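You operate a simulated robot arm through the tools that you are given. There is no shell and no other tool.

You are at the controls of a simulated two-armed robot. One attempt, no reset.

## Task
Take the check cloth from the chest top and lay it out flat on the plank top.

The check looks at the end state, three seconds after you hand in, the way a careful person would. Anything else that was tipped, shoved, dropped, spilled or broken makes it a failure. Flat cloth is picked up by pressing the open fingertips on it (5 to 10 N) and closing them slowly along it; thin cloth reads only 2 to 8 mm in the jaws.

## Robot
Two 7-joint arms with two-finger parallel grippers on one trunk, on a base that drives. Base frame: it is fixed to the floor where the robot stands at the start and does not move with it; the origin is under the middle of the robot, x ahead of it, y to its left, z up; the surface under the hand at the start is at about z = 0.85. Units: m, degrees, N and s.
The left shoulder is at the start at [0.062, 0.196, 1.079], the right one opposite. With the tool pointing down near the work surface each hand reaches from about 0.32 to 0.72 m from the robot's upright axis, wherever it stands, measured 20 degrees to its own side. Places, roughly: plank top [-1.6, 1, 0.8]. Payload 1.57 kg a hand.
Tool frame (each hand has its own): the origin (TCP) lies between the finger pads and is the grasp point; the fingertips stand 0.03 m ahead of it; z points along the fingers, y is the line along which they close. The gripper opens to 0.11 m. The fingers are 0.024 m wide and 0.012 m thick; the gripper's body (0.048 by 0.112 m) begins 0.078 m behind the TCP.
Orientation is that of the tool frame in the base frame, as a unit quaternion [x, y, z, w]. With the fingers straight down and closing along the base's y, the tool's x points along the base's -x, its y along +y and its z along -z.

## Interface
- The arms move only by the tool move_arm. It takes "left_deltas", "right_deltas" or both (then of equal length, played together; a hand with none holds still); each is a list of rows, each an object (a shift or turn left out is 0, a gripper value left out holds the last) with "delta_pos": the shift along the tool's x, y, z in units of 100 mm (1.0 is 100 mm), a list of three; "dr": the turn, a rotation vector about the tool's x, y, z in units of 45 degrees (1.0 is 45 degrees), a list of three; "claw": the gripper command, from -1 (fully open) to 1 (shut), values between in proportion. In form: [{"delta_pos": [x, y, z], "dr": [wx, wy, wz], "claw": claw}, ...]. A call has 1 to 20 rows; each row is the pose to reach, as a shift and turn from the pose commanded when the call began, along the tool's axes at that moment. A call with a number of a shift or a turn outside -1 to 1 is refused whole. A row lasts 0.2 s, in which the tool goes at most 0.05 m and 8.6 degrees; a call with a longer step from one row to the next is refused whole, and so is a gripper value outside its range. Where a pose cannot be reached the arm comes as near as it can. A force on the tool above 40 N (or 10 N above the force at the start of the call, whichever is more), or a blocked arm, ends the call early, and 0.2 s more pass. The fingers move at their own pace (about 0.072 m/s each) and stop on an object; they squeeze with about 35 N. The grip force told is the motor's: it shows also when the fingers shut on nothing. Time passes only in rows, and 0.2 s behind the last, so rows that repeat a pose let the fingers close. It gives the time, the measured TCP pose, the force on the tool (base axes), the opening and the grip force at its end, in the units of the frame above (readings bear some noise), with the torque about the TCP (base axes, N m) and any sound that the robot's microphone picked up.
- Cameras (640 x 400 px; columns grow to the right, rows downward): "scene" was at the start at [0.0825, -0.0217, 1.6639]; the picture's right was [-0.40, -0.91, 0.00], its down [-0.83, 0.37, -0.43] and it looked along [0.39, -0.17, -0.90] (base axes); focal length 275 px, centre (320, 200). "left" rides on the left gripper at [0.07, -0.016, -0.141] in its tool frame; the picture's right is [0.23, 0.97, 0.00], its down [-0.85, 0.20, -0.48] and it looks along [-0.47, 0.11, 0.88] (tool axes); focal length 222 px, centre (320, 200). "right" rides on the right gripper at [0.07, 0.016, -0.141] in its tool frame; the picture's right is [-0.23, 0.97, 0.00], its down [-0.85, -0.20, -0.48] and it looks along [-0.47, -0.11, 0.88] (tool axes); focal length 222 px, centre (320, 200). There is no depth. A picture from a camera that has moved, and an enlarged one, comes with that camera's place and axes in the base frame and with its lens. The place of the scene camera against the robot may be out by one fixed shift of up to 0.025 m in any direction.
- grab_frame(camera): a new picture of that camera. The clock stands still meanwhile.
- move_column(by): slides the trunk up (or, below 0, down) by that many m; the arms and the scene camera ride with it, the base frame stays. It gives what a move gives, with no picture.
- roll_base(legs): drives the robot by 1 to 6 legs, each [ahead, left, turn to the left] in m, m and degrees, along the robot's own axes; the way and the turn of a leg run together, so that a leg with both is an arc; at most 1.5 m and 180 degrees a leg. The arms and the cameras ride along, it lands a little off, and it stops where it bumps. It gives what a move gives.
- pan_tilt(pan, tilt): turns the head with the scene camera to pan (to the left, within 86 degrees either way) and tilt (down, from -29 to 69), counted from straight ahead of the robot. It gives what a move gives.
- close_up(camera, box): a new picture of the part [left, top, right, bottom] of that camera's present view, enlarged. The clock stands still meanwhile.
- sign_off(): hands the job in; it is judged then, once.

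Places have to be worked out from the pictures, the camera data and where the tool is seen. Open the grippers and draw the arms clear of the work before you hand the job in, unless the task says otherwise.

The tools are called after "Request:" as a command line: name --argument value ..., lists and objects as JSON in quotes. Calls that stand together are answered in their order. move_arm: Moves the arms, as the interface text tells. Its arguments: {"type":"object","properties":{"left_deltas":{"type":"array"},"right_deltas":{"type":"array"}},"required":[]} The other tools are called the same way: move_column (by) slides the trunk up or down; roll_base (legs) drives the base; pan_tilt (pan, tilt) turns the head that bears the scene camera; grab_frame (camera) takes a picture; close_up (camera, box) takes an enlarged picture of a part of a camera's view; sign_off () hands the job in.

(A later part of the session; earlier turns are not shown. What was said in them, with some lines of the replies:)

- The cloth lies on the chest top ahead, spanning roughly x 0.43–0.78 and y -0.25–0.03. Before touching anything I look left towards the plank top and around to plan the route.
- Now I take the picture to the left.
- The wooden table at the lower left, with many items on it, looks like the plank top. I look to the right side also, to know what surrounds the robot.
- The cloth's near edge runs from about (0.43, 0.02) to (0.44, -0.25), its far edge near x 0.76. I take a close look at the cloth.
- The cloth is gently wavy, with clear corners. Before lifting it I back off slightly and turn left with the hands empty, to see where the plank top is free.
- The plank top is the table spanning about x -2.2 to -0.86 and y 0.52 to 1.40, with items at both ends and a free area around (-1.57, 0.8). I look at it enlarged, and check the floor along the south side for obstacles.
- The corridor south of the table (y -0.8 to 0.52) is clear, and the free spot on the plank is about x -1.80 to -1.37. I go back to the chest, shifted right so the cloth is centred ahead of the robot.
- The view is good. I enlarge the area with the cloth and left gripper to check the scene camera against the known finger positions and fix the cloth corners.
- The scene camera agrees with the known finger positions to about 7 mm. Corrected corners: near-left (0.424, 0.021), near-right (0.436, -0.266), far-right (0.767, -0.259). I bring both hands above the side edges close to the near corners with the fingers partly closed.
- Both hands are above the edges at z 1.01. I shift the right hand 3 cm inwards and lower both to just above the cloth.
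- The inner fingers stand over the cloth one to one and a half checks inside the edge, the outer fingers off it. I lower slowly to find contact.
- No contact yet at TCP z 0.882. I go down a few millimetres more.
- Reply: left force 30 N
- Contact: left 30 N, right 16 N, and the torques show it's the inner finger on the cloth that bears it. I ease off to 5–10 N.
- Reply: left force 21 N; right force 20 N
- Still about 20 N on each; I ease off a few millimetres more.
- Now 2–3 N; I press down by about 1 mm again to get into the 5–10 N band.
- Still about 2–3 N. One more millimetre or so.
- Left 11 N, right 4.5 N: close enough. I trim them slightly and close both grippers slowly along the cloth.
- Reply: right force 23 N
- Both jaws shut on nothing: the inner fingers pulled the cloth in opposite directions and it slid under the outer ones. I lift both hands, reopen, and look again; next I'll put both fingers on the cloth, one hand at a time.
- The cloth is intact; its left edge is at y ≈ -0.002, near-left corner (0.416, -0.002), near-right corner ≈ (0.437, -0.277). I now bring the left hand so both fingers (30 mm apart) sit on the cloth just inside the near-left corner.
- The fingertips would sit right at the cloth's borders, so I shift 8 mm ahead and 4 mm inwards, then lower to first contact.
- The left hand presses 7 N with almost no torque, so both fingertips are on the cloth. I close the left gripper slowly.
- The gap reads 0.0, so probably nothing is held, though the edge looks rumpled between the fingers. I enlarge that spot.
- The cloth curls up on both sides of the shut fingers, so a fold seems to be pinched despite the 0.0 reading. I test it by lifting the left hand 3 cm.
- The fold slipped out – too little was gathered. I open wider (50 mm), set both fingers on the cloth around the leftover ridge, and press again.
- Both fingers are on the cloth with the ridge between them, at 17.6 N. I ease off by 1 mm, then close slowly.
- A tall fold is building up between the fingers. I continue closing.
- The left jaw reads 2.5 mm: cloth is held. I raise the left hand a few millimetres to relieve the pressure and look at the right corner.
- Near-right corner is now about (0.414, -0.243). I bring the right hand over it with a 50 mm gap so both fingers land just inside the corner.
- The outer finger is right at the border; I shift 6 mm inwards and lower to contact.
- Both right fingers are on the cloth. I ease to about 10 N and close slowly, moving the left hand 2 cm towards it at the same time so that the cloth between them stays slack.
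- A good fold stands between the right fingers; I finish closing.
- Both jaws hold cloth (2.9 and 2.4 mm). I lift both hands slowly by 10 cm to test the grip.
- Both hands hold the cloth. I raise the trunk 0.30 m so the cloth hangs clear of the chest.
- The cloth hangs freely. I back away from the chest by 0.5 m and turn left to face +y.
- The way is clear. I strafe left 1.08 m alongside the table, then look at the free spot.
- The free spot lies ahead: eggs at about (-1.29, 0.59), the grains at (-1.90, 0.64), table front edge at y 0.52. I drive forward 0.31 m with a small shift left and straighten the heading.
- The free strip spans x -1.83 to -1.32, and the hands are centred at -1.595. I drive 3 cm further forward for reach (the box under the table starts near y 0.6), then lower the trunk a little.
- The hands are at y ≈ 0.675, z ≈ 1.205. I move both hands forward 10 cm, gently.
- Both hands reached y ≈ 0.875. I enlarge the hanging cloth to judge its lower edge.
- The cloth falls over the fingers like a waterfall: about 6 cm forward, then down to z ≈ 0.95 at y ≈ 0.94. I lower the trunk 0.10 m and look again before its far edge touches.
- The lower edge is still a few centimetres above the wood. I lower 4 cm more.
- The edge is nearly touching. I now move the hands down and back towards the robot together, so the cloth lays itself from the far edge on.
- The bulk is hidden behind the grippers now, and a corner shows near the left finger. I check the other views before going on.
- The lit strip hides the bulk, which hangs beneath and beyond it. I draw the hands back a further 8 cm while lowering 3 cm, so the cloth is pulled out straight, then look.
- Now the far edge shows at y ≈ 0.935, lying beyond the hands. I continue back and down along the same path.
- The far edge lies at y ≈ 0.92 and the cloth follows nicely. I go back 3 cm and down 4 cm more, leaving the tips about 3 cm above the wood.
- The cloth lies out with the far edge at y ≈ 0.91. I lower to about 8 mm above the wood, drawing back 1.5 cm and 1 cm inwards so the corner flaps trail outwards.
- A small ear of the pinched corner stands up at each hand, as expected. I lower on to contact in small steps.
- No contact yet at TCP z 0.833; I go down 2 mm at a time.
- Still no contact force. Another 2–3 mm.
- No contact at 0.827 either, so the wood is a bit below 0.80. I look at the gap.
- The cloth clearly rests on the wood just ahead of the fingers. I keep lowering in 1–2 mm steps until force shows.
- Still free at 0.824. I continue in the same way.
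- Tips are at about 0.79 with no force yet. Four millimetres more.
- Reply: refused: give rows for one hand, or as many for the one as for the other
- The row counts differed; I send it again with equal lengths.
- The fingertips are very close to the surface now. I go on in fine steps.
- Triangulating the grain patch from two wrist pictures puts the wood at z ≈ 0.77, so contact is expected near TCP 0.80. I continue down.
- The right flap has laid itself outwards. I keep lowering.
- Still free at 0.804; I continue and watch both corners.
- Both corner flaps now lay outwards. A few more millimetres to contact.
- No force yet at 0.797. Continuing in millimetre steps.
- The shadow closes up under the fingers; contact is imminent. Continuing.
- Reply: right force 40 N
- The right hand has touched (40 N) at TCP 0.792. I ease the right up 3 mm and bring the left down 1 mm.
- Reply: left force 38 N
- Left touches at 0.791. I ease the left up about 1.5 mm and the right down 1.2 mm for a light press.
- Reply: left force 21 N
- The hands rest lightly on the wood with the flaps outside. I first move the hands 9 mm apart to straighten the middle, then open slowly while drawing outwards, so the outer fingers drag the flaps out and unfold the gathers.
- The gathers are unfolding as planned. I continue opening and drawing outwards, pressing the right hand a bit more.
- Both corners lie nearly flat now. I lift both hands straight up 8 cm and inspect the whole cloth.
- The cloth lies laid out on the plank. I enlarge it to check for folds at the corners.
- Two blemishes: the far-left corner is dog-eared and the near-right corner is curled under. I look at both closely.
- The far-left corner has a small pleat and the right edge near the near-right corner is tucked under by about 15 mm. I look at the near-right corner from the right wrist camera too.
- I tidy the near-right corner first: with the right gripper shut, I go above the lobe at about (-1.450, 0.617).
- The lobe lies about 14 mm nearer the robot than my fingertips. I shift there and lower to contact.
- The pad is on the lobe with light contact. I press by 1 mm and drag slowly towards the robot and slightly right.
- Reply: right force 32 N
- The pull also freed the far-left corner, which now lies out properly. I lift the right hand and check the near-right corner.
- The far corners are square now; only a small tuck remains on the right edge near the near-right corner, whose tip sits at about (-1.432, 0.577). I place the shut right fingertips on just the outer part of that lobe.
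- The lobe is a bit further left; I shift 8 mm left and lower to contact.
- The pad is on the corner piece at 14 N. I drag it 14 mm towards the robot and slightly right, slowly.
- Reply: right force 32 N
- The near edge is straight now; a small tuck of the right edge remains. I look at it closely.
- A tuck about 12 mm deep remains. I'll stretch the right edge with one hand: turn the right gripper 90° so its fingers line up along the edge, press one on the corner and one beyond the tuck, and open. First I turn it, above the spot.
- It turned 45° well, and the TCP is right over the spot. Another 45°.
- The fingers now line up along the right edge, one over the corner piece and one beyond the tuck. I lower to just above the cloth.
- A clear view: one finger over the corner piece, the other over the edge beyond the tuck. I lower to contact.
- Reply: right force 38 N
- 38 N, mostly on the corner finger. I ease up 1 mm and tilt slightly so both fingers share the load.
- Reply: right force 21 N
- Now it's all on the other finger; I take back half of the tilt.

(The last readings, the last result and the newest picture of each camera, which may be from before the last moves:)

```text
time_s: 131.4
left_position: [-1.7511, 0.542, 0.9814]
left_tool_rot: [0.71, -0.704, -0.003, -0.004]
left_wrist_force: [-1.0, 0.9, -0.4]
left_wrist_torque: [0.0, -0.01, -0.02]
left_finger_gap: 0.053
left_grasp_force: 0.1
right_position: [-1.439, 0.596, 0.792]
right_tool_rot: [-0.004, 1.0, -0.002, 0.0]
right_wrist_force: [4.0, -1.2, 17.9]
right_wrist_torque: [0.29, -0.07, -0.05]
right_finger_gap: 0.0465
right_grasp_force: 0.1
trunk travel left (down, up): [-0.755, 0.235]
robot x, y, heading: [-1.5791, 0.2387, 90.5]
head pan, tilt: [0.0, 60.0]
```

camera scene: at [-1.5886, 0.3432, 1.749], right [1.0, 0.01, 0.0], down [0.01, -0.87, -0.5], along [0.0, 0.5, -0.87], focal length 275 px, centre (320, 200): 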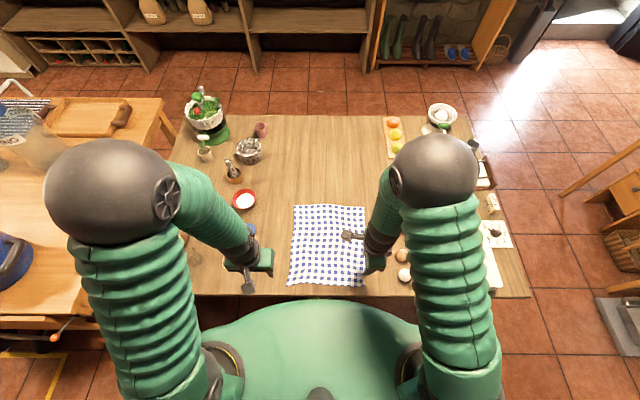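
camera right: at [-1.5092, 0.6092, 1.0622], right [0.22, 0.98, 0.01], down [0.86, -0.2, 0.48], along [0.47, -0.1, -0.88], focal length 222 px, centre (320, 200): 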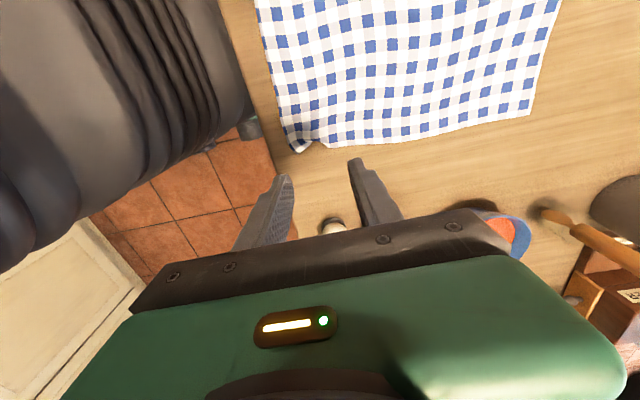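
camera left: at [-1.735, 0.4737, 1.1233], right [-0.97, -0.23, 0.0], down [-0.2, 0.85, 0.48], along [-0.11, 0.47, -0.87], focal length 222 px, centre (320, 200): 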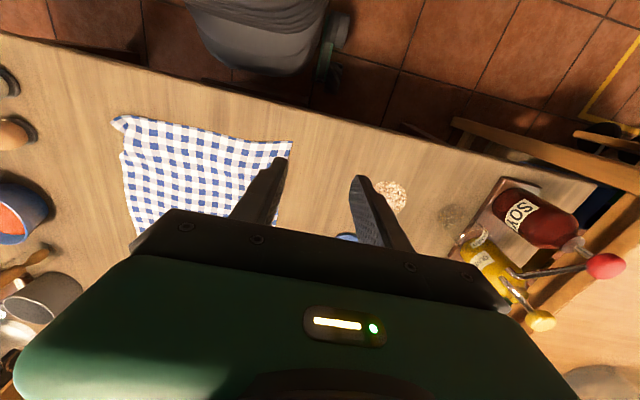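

The load is shared reasonably (about 14 N and 4 N). I trim a touch and slowly open, stretching the edge between the two fingers.

Request:
move_arm --right_deltas '[{"delta_pos": [0, 0, 0], "dr": [-0.006, 0, 0], "claw": 0.15}, {"delta_pos": [0, 0.005, 0], "dr": [-0.006, 0, 0], "claw": 0.11}, {"delta_pos": [0, 0.01, 0], "dr": [-0.006, 0, 0], "claw": 0.07}, {"delta_pos": [0, 0.015, 0], "dr": [-0.006, 0, 0], "claw": 0.03}, {"delta_pos": [0, 0.02, 0], "dr": [-0.006, 0, 0], "claw": -0.01}, {"delta_pos": [0, 0.025, 0], "dr": [-0.006, 0, 0], "claw": -0.05}, {"delta_pos": [0, 0.03, 0], "dr": [-0.006, 0, 0], "claw": -0.09}, {"delta_pos": [0, 0.035, 0], "dr": [-0.006, 0, 0], "claw": -0.13}, {"delta_pos": [0, 0.04, 0], "dr": [-0.006, 0, 0], "claw": -0.17}, {"delta_pos": [0, 0.04, 0], "dr": [-0.006, 0, 0], "claw": -0.17}]'

Request:
close_up --camera "right" --box '[220, 110, 420, 235]'

```text
time_s: 133.6
left_position: [-1.7517, 0.544, 0.9802]
left_tool_rot: [0.709, -0.705, -0.002, -0.004]
left_wrist_force: [0.9, 0.6, 0.2]
left_wrist_torque: [0.0, -0.01, -0.01]
left_finger_gap: 0.0529
left_grasp_force: 0.1
right_position: [-1.4394, 0.5995, 0.7918]
right_tool_rot: [-0.005, 1.0, -0.001, 0.0]
right_wrist_force: [-0.5, -0.8, 0.3]
right_wrist_torque: [0.01, 0.01, 0.04]
right_finger_gap: 0.0642
right_grasp_force: 0.0
trunk travel left (down, up): [-0.755, 0.235]
robot x, y, heading: [-1.5813, 0.2414, 90.6]
head pan, tilt: [0.0, 60.0]
```

```text
3.20 times, centred on (320, 172) of right
camera zoom: at [-1.5096, 0.6155, 0.9334], right [0.22, 0.98, 0.0], down [0.86, -0.19, 0.48], along [0.47, -0.11, -0.88], focal length 711 px, centre (320, 288)
```

zoom: 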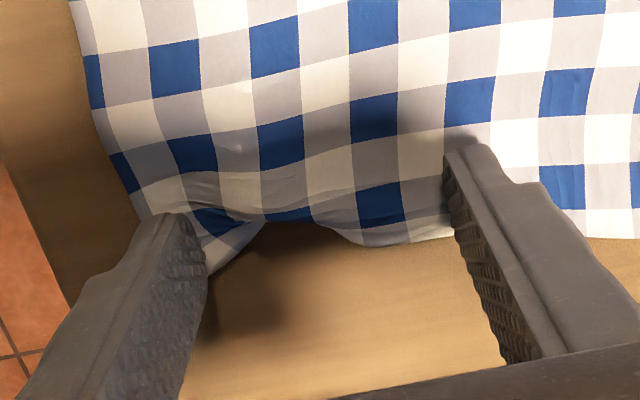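

The press faded while opening. I press down 1 mm more and keep stretching.

Request:
move_arm --right_deltas '[{"delta_pos": [0, 0, 0.008], "claw": -0.17}, {"delta_pos": [0, 0, 0.014], "claw": -0.17}, {"delta_pos": [0, 0, 0.014], "claw": -0.17}]'

```text
time_s: 134.4
left_position: [-1.752, 0.5441, 0.9805]
left_tool_rot: [0.71, -0.704, -0.003, -0.003]
left_wrist_force: [0.2, 0.0, 0.3]
left_wrist_torque: [-0.01, 0.01, 0.0]
left_finger_gap: 0.0528
left_grasp_force: 0.1
right_position: [-1.4388, 0.6007, 0.791]
right_tool_rot: [-0.004, 1.0, 0.0, 0.001]
right_wrist_force: [1.2, 0.0, 11.3]
right_wrist_torque: [0.13, -0.02, -0.02]
right_finger_gap: 0.0644
right_grasp_force: 0.1
trunk travel left (down, up): [-0.755, 0.235]
robot x, y, heading: [-1.5797, 0.2371, 90.2]
head pan, tilt: [0.0, 60.0]
```

Balanced at 11 N. I open another 18 mm, with the corner finger moving mostly outwards.

Request:
move_arm --right_deltas '[{"delta_pos": [0, 0, 0.003], "claw": -0.21}, {"delta_pos": [0, 0, 0.005], "claw": -0.25}, {"delta_pos": [0, 0, 0.006], "claw": -0.29}, {"delta_pos": [0, 0, 0.007], "claw": -0.33}, {"delta_pos": [0, 0, 0.008], "claw": -0.37}, {"delta_pos": [0, 0, 0.008], "claw": -0.41}, {"delta_pos": [0, 0, 0.008], "claw": -0.45}, {"delta_pos": [0, 0, 0.008], "claw": -0.49}, {"delta_pos": [0, 0, 0.008], "claw": -0.49}]'

Request:
close_up --camera "right" --box '[220, 110, 420, 235]'

```text
time_s: 135.6
left_position: [-1.7517, 0.5423, 0.9806]
left_tool_rot: [0.709, -0.705, -0.002, -0.004]
left_wrist_force: [-0.9, -0.1, -0.5]
left_wrist_torque: [-0.02, 0.0, -0.01]
left_finger_gap: 0.0528
left_grasp_force: 0.0
right_position: [-1.4394, 0.6021, 0.7903]
right_tool_rot: [-0.004, 1.0, 0.002, -0.001]
right_wrist_force: [2.4, -0.1, 31.4]
right_wrist_torque: [-0.73, 0.02, 0.07]
right_finger_gap: 0.0701
right_grasp_force: 0.0
trunk travel left (down, up): [-0.755, 0.235]
robot x, y, heading: [-1.582, 0.2404, 90.3]
head pan, tilt: [0.0, 60.0]
stopped in row 5 (right hand): the force on the tool passed its limit at 41 N (the readings are from after the stop); the commanded pose is now the measured one
```

```text
3.20 times, centred on (320, 172) of right
camera zoom: at [-1.51, 0.616, 0.9326], right [0.22, 0.98, 0.0], down [0.86, -0.19, 0.48], along [0.47, -0.1, -0.88], focal length 711 px, centre (320, 288)
```

zoom: 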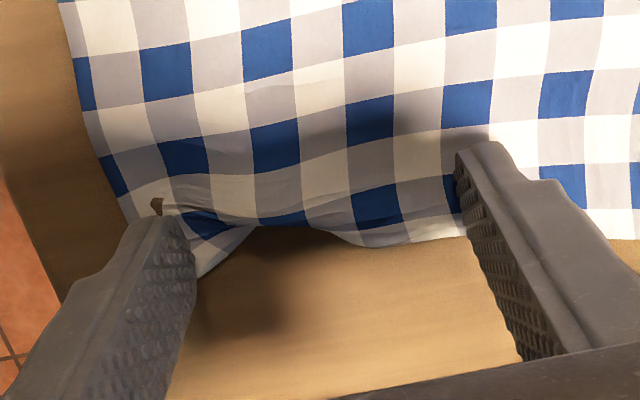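

The notch is getting shallower. I ease off slightly and continue the stretch.

Request:
move_arm --right_deltas '[{"delta_pos": [0, 0, -0.008], "dr": [0.006, 0, 0], "claw": -0.27}, {"delta_pos": [0, 0, -0.008], "dr": [0.006, 0, 0], "claw": -0.3}, {"delta_pos": [0, 0, -0.008], "dr": [0.006, 0, 0], "claw": -0.34}, {"delta_pos": [0, 0, -0.008], "dr": [0.006, 0, 0], "claw": -0.38}, {"delta_pos": [0, 0, -0.006], "dr": [0.006, 0, 0], "claw": -0.42}, {"delta_pos": [0, 0, -0.006], "dr": [0.006, 0, 0], "claw": -0.46}, {"delta_pos": [0, 0, -0.006], "dr": [0.006, 0, 0], "claw": -0.5}, {"delta_pos": [0, 0, -0.006], "dr": [0.006, 0, 0], "claw": -0.5}]'

Request:
close_up --camera "right" --box '[220, 110, 420, 235]'

```text
time_s: 137.4
left_position: [-1.7534, 0.5413, 0.9818]
left_tool_rot: [0.71, -0.704, -0.003, -0.005]
left_wrist_force: [-0.7, -0.3, -0.1]
left_wrist_torque: [0.01, 0.02, 0.03]
left_finger_gap: 0.053
left_grasp_force: 0.0
right_position: [-1.4393, 0.5995, 0.7924]
right_tool_rot: [-0.004, 1.0, -0.002, -0.001]
right_wrist_force: [0.6, -6.0, 23.1]
right_wrist_torque: [0.56, -0.05, -0.01]
right_finger_gap: 0.0745
right_grasp_force: 0.1
trunk travel left (down, up): [-0.755, 0.235]
robot x, y, heading: [-1.5799, 0.2372, 90.4]
head pan, tilt: [0.0, 60.0]
```

```text
3.20 times, centred on (320, 172) of right
camera zoom: at [-1.51, 0.615, 0.9326], right [0.22, 0.98, 0.0], down [0.86, -0.19, 0.48], along [0.47, -0.11, -0.88], focal length 711 px, centre (320, 288)
```

zoom: 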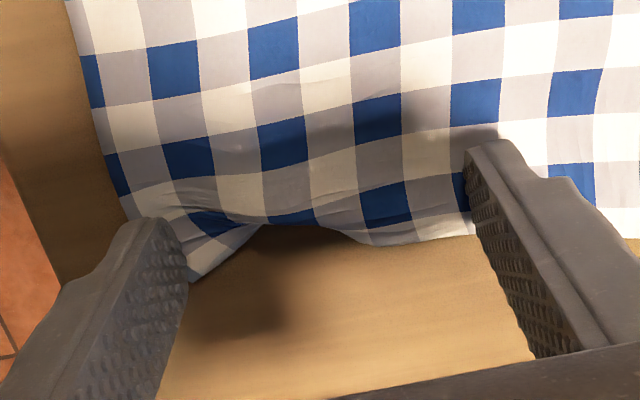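

The pleat actually runs along the edge, so it must be pulled outwards (+x) instead. I lift, and turn the right gripper back to its normal orientation in two steps.

Request:
move_arm --right_deltas '[{"delta_pos": [0, 0, -0.1], "claw": -0.5}, {"delta_pos": [0, 0, -0.35], "claw": -0.4}, {"delta_pos": [0, 0, -0.7], "dr": [0, 0, -0.1], "claw": 0.3}, {"delta_pos": [0, 0, -1.0], "dr": [0, 0, -0.28], "claw": 0.35}, {"delta_pos": [0, 0, -1.0], "dr": [0, 0, -0.46], "claw": 0.35}, {"delta_pos": [0, 0, -1.0], "dr": [0, 0, -0.64], "claw": 0.35}, {"delta_pos": [0, 0, -1.0], "dr": [0, 0, -0.82], "claw": 0.35}, {"delta_pos": [0, 0, -1.0], "dr": [0, 0, -1.0], "claw": 0.35}, {"delta_pos": [0, 0, -1.0], "dr": [0, 0, -1.0], "claw": 0.35}]'

Request:
move_arm --right_deltas '[{"dr": [0, 0, -0.17], "claw": 0.35}, {"dr": [0, 0, -0.34], "claw": 0.35}, {"dr": [0, 0, -0.51], "claw": 0.35}, {"dr": [0, 0, -0.68], "claw": 0.35}, {"dr": [0, 0, -0.85], "claw": 0.35}, {"dr": [0, 0, -1.0], "claw": 0.35}, {"dr": [0, 0, -1.0], "claw": 0.35}]'

Request:
close_up --camera "right" --box '[240, 80, 480, 230]'

Request:
close_up --camera "scene" --box '[264, 190, 384, 290]'

```text
time_s: 139.4
left_position: [-1.7514, 0.5436, 0.981]
left_tool_rot: [0.71, -0.704, -0.002, -0.004]
left_wrist_force: [0.4, 0.0, 0.1]
left_wrist_torque: [-0.01, -0.01, 0.0]
left_finger_gap: 0.053
left_grasp_force: 0.0
right_position: [-1.439, 0.6031, 0.8904]
right_tool_rot: [-0.388, 0.922, -0.002, -0.002]
right_wrist_force: [0.0, 0.6, 0.6]
right_wrist_torque: [0.02, 0.0, 0.02]
right_finger_gap: 0.0357
right_grasp_force: 0.0
trunk travel left (down, up): [-0.755, 0.235]
robot x, y, heading: [-1.5823, 0.2398, 90.5]
head pan, tilt: [0.0, 60.0]
```

```text
time_s: 141.0
left_position: [-1.7513, 0.5434, 0.9813]
left_tool_rot: [0.71, -0.705, -0.002, -0.003]
left_wrist_force: [-0.3, 0.1, -0.4]
left_wrist_torque: [0.02, 0.01, -0.02]
left_finger_gap: 0.053
left_grasp_force: 0.1
right_position: [-1.4396, 0.6022, 0.8912]
right_tool_rot: [0.711, -0.703, 0.002, 0.001]
right_wrist_force: [0.1, 0.6, -0.1]
right_wrist_torque: [-0.03, -0.02, 0.03]
right_finger_gap: 0.0356
right_grasp_force: 0.1
trunk travel left (down, up): [-0.755, 0.235]
robot x, y, heading: [-1.5807, 0.2377, 90.3]
head pan, tilt: [0.0, 60.0]
```

```text
2.67 times, centred on (360, 155) of right
camera zoom: at [-1.455, 0.5322, 1.0321], right [-0.98, 0.22, 0.0], down [0.19, 0.86, 0.47], along [0.1, 0.46, -0.88], focal length 592 px, centre (213, 320)
```

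zoom: 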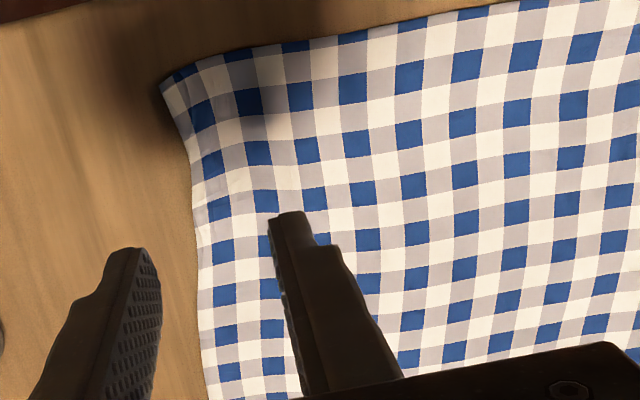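

```text
4.00 times, centred on (324, 240) of scene
camera zoom: at [-1.5885, 0.3434, 1.749], right [1.0, 0.01, 0.0], down [0.01, -0.87, -0.5], along [0.0, 0.5, -0.87], focal length 1101 px, centre (304, 40)
```

zoom: 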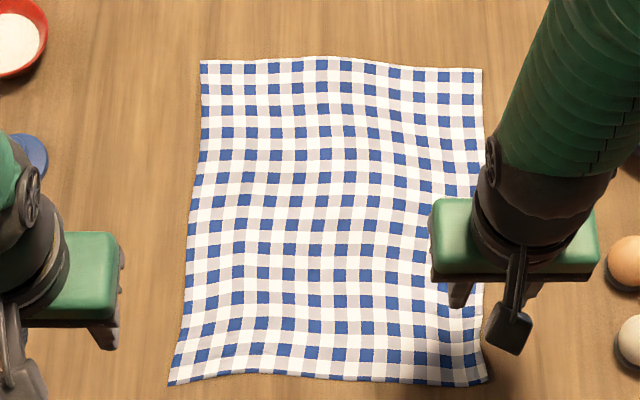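

The pleat has come out: all four corners now lie open and the right edge is continuous. I raise the right hand out of the way and inspect the whole cloth.

Request:
move_arm --right_deltas '[{"delta_pos": [0, 0, -0.3], "claw": 0.35}, {"delta_pos": [0, 0, -0.6], "claw": 0.35}, {"delta_pos": [0.2, 0, -1.0], "claw": 0.35}, {"delta_pos": [0.5, 0, -1.0], "claw": 0.35}, {"delta_pos": [0.7, 0, -1.0], "claw": 0.35}, {"delta_pos": [0.7, 0, -1.0], "claw": 0.35}]'

Request:
close_up --camera "scene" --box '[264, 190, 384, 290]'

Request:
grab_frame --camera "right"

Request:
grab_frame --camera "left"

```text
time_s: 142.4
left_position: [-1.7515, 0.5427, 0.9805]
left_tool_rot: [0.709, -0.705, -0.003, -0.004]
left_wrist_force: [-0.4, 0.5, 0.7]
left_wrist_torque: [0.06, 0.0, 0.03]
left_finger_gap: 0.0528
left_grasp_force: 0.2
right_position: [-1.4412, 0.5381, 0.9904]
right_tool_rot: [0.71, -0.704, 0.003, 0.002]
right_wrist_force: [0.6, -0.6, 0.7]
right_wrist_torque: [0.03, -0.02, 0.0]
right_finger_gap: 0.036
right_grasp_force: 0.1
right hand out of reach, approached as far as the arm can: row 5, 6
trunk travel left (down, up): [-0.755, 0.235]
robot x, y, heading: [-1.5837, 0.2389, 90.5]
head pan, tilt: [0.0, 60.0]
```

```text
4.00 times, centred on (324, 240) of scene
camera zoom: at [-1.5886, 0.3428, 1.749], right [1.0, 0.01, 0.0], down [0.01, -0.87, -0.5], along [0.0, 0.5, -0.87], focal length 1101 px, centre (304, 40)
```

zoom: 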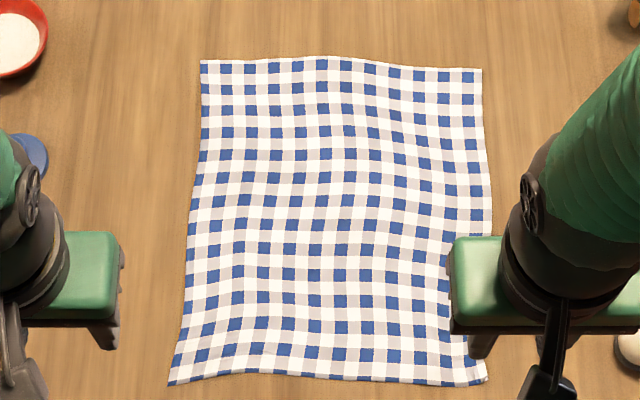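

```text
taken
camera right: at [-1.4566, 0.4684, 1.132], right [-0.98, 0.22, 0.0], down [0.19, 0.86, 0.47], along [0.11, 0.46, -0.88], focal length 222 px, centre (320, 200)
```

right: 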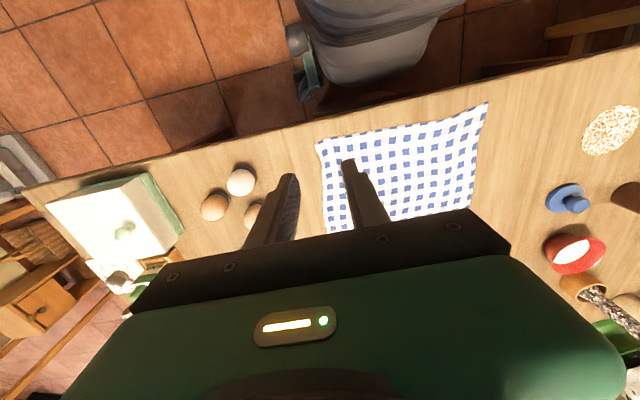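

```text
taken
camera left: at [-1.735, 0.4733, 1.1233], right [-0.97, -0.23, 0.0], down [-0.21, 0.85, 0.49], along [-0.11, 0.47, -0.87], focal length 222 px, centre (320, 200)
```

left: 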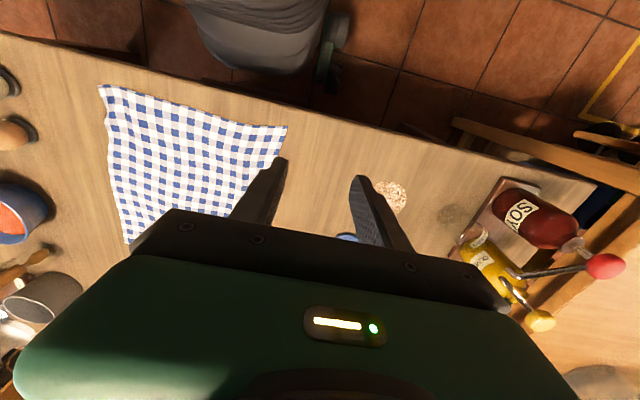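

The cloth measures about 0.28 × 0.33 m, its full size, flat with all corners open, and about 3–4 cm inside the table edge. I open both grippers and raise the trunk to clear the work.

Request:
move_arm --left_deltas '[{"delta_pos": [0, 0, -0.1], "claw": -0.5}, {"delta_pos": [0, 0, -0.2], "claw": -1.0}, {"delta_pos": [0, 0, -0.2], "claw": -1.0}]' --right_deltas '[{"delta_pos": [0, 0, -0.1], "claw": -0.5}, {"delta_pos": [0, 0, -0.2], "claw": -1.0}, {"delta_pos": [0, 0, -0.2], "claw": -1.0}]'

Request:
move_column --by 0.15

Request:
roll_base --legs '[[-0.3, 0, 0]]'

Request:
pan_tilt --pan 0 --tilt 45

Request:
grab_frame --camera "scene"

```text
time_s: 143.2
left_position: [-1.7522, 0.5441, 1.0006]
left_tool_rot: [0.71, -0.704, -0.001, -0.003]
left_wrist_force: [0.4, 1.0, 0.3]
left_wrist_torque: [-0.02, 0.01, 0.02]
left_finger_gap: 0.1101
left_grasp_force: 0.0
right_position: [-1.4408, 0.5406, 1.0106]
right_tool_rot: [0.711, -0.704, 0.003, 0.003]
right_wrist_force: [-0.3, -0.4, -0.4]
right_wrist_torque: [0.02, 0.04, 0.0]
right_finger_gap: 0.1097
right_grasp_force: 0.0
trunk travel left (down, up): [-0.755, 0.235]
robot x, y, heading: [-1.5794, 0.2426, 90.8]
head pan, tilt: [0.0, 60.0]
```

```text
time_s: 144.9
left_position: [-1.7524, 0.5441, 1.1501]
left_tool_rot: [0.71, -0.705, -0.001, -0.003]
left_wrist_force: [-0.1, -0.6, 0.2]
left_wrist_torque: [0.0, 0.01, -0.03]
left_finger_gap: 0.1099
left_grasp_force: 0.1
right_position: [-1.4399, 0.5409, 1.1607]
right_tool_rot: [0.71, -0.704, 0.002, 0.002]
right_wrist_force: [0.2, -1.0, 0.2]
right_wrist_torque: [-0.01, 0.0, 0.04]
right_finger_gap: 0.1103
right_grasp_force: 0.1
trunk travel left (down, up): [-0.905, 0.085]
robot x, y, heading: [-1.5817, 0.239, 90.5]
head pan, tilt: [0.0, 60.0]
```

```text
time_s: 146.9
left_position: [-1.7505, 0.2508, 1.1502]
left_tool_rot: [0.71, -0.704, 0.0, -0.002]
left_wrist_force: [-0.9, -0.3, 0.0]
left_wrist_torque: [-0.04, -0.02, -0.04]
left_finger_gap: 0.1098
left_grasp_force: 0.0
right_position: [-1.4386, 0.248, 1.1593]
right_tool_rot: [0.711, -0.703, 0.004, 0.004]
right_wrist_force: [-0.5, 0.5, 0.1]
right_wrist_torque: [0.01, 0.02, 0.0]
right_finger_gap: 0.1099
right_grasp_force: 0.1
trunk travel left (down, up): [-0.905, 0.085]
robot x, y, heading: [-1.5737, -0.0564, 90.5]
head pan, tilt: [0.0, 60.0]
```

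```text
time_s: 147.7
left_position: [-1.7496, 0.2473, 1.1498]
left_tool_rot: [0.711, -0.703, -0.001, -0.004]
left_wrist_force: [0.5, 0.0, -0.4]
left_wrist_torque: [0.01, -0.01, 0.0]
left_finger_gap: 0.1103
left_grasp_force: 0.1
right_position: [-1.4386, 0.2448, 1.1601]
right_tool_rot: [0.712, -0.703, 0.003, 0.001]
right_wrist_force: [0.0, -0.1, -0.5]
right_wrist_torque: [-0.01, -0.01, -0.01]
right_finger_gap: 0.1102
right_grasp_force: 0.0
trunk travel left (down, up): [-0.905, 0.085]
robot x, y, heading: [-1.5809, -0.0546, 90.7]
head pan, tilt: [0.0, 45.0]
```

```text
taken
camera scene: at [-1.5863, 0.0637, 1.9183], right [1.0, 0.01, 0.0], down [0.01, -0.71, -0.7], along [-0.01, 0.7, -0.71], focal length 275 px, centre (320, 200)
```

scene: 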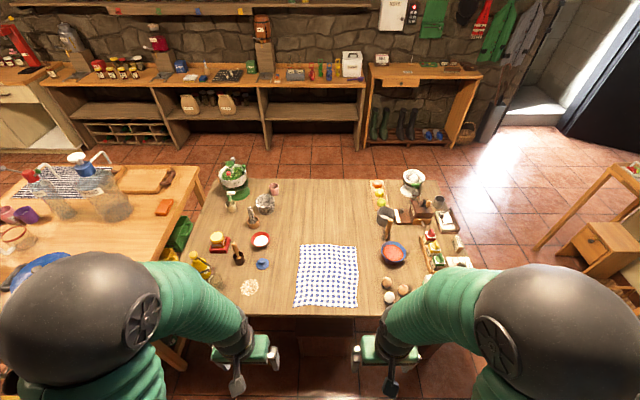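

The robot stands clear and the table items all appear in place. I take enlarged views of the cloth and table as a final check.

Request:
close_up --camera "scene" --box '[270, 225, 390, 325]'

Request:
close_up --camera "scene" --box '[180, 150, 500, 350]'

```text
4.00 times, centred on (330, 275) of scene
camera zoom: at [-1.5863, 0.0637, 1.9183], right [1.0, 0.01, 0.0], down [0.01, -0.71, -0.7], along [-0.01, 0.7, -0.71], focal length 1101 px, centre (280, -100)
```

zoom: 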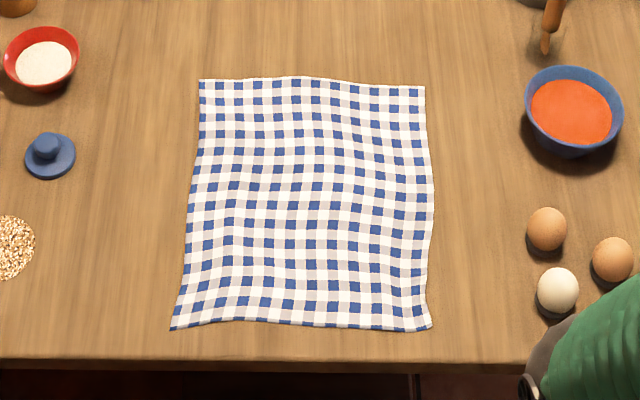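

```text
2.00 times, centred on (340, 250) of scene
camera zoom: at [-1.5863, 0.0637, 1.9183], right [1.0, 0.01, 0.0], down [0.01, -0.71, -0.7], along [-0.01, 0.7, -0.71], focal length 550 px, centre (280, 100)
```

zoom: 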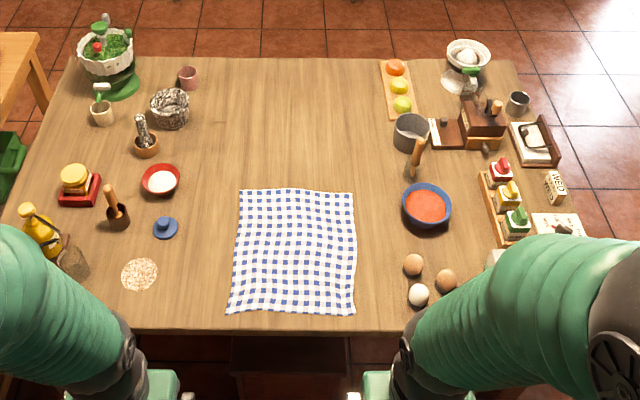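

All items stand where they were. One last close look at the near-right corner and the edges.

Request:
close_up --camera "scene" --box '[335, 275, 391, 315]'

Request:
close_up --camera "scene" --box '[285, 275, 341, 315]'

Request:
close_up --camera "scene" --box '[290, 235, 370, 290]'

```text
10.00 times, centred on (363, 295) of scene
camera zoom: at [-1.5863, 0.0637, 1.9183], right [1.0, 0.01, 0.0], down [0.01, -0.71, -0.7], along [-0.01, 0.7, -0.71], focal length 2752 px, centre (-110, -750)
```

zoom: 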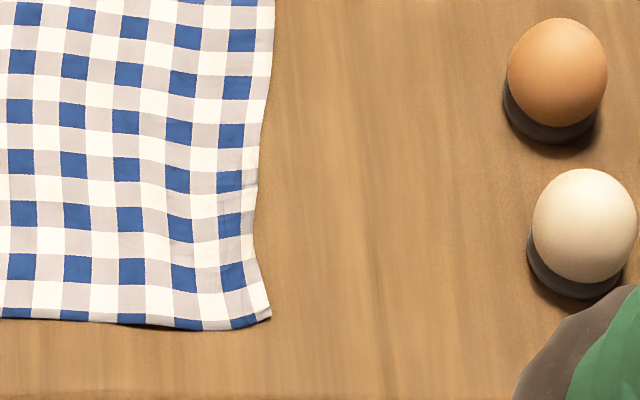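

```text
10.00 times, centred on (313, 295) of scene
camera zoom: at [-1.5863, 0.0637, 1.9183], right [1.0, 0.01, 0.0], down [0.01, -0.71, -0.7], along [-0.01, 0.7, -0.71], focal length 2752 px, centre (390, -750)
```

zoom: 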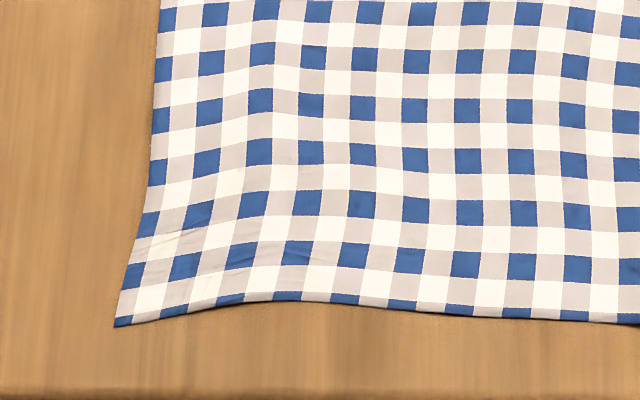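

```text
7.27 times, centred on (330, 262) of scene
camera zoom: at [-1.5863, 0.0637, 1.9183], right [1.0, 0.01, 0.0], down [0.01, -0.71, -0.7], along [-0.01, 0.7, -0.71], focal length 2001 px, centre (247, -254)
```

zoom: 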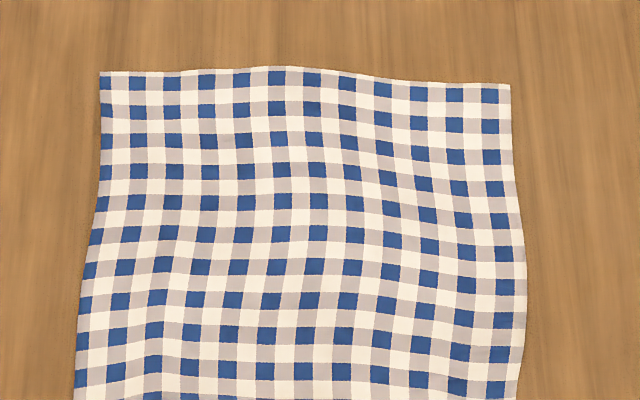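

The cloth lies fully spread and flat on the plank top with all corners open, only gentle ripples left, clear of the table edge. Nothing else has moved, the grippers are open and the arms are clear, so I hand in.

Request:
sign_off

```text
The job is handed in.
```

The check cloth is laid out flat on the plank top, with all four corners open. It covers about 0.28 × 0.33 m, its full size, and the near edge sits roughly 3 cm inside the table's front edge. Gentle ripples are left, much like it had on the chest, and the near-right corner has a tiny curl at its very tip.

In the last pictures every item on the table stood where it was. I did not go back to photograph the chest after lifting the cloth. The grippers are open and the robot has backed away, so the arms are off the table.

I handed the job in; no verdict has come back yet.
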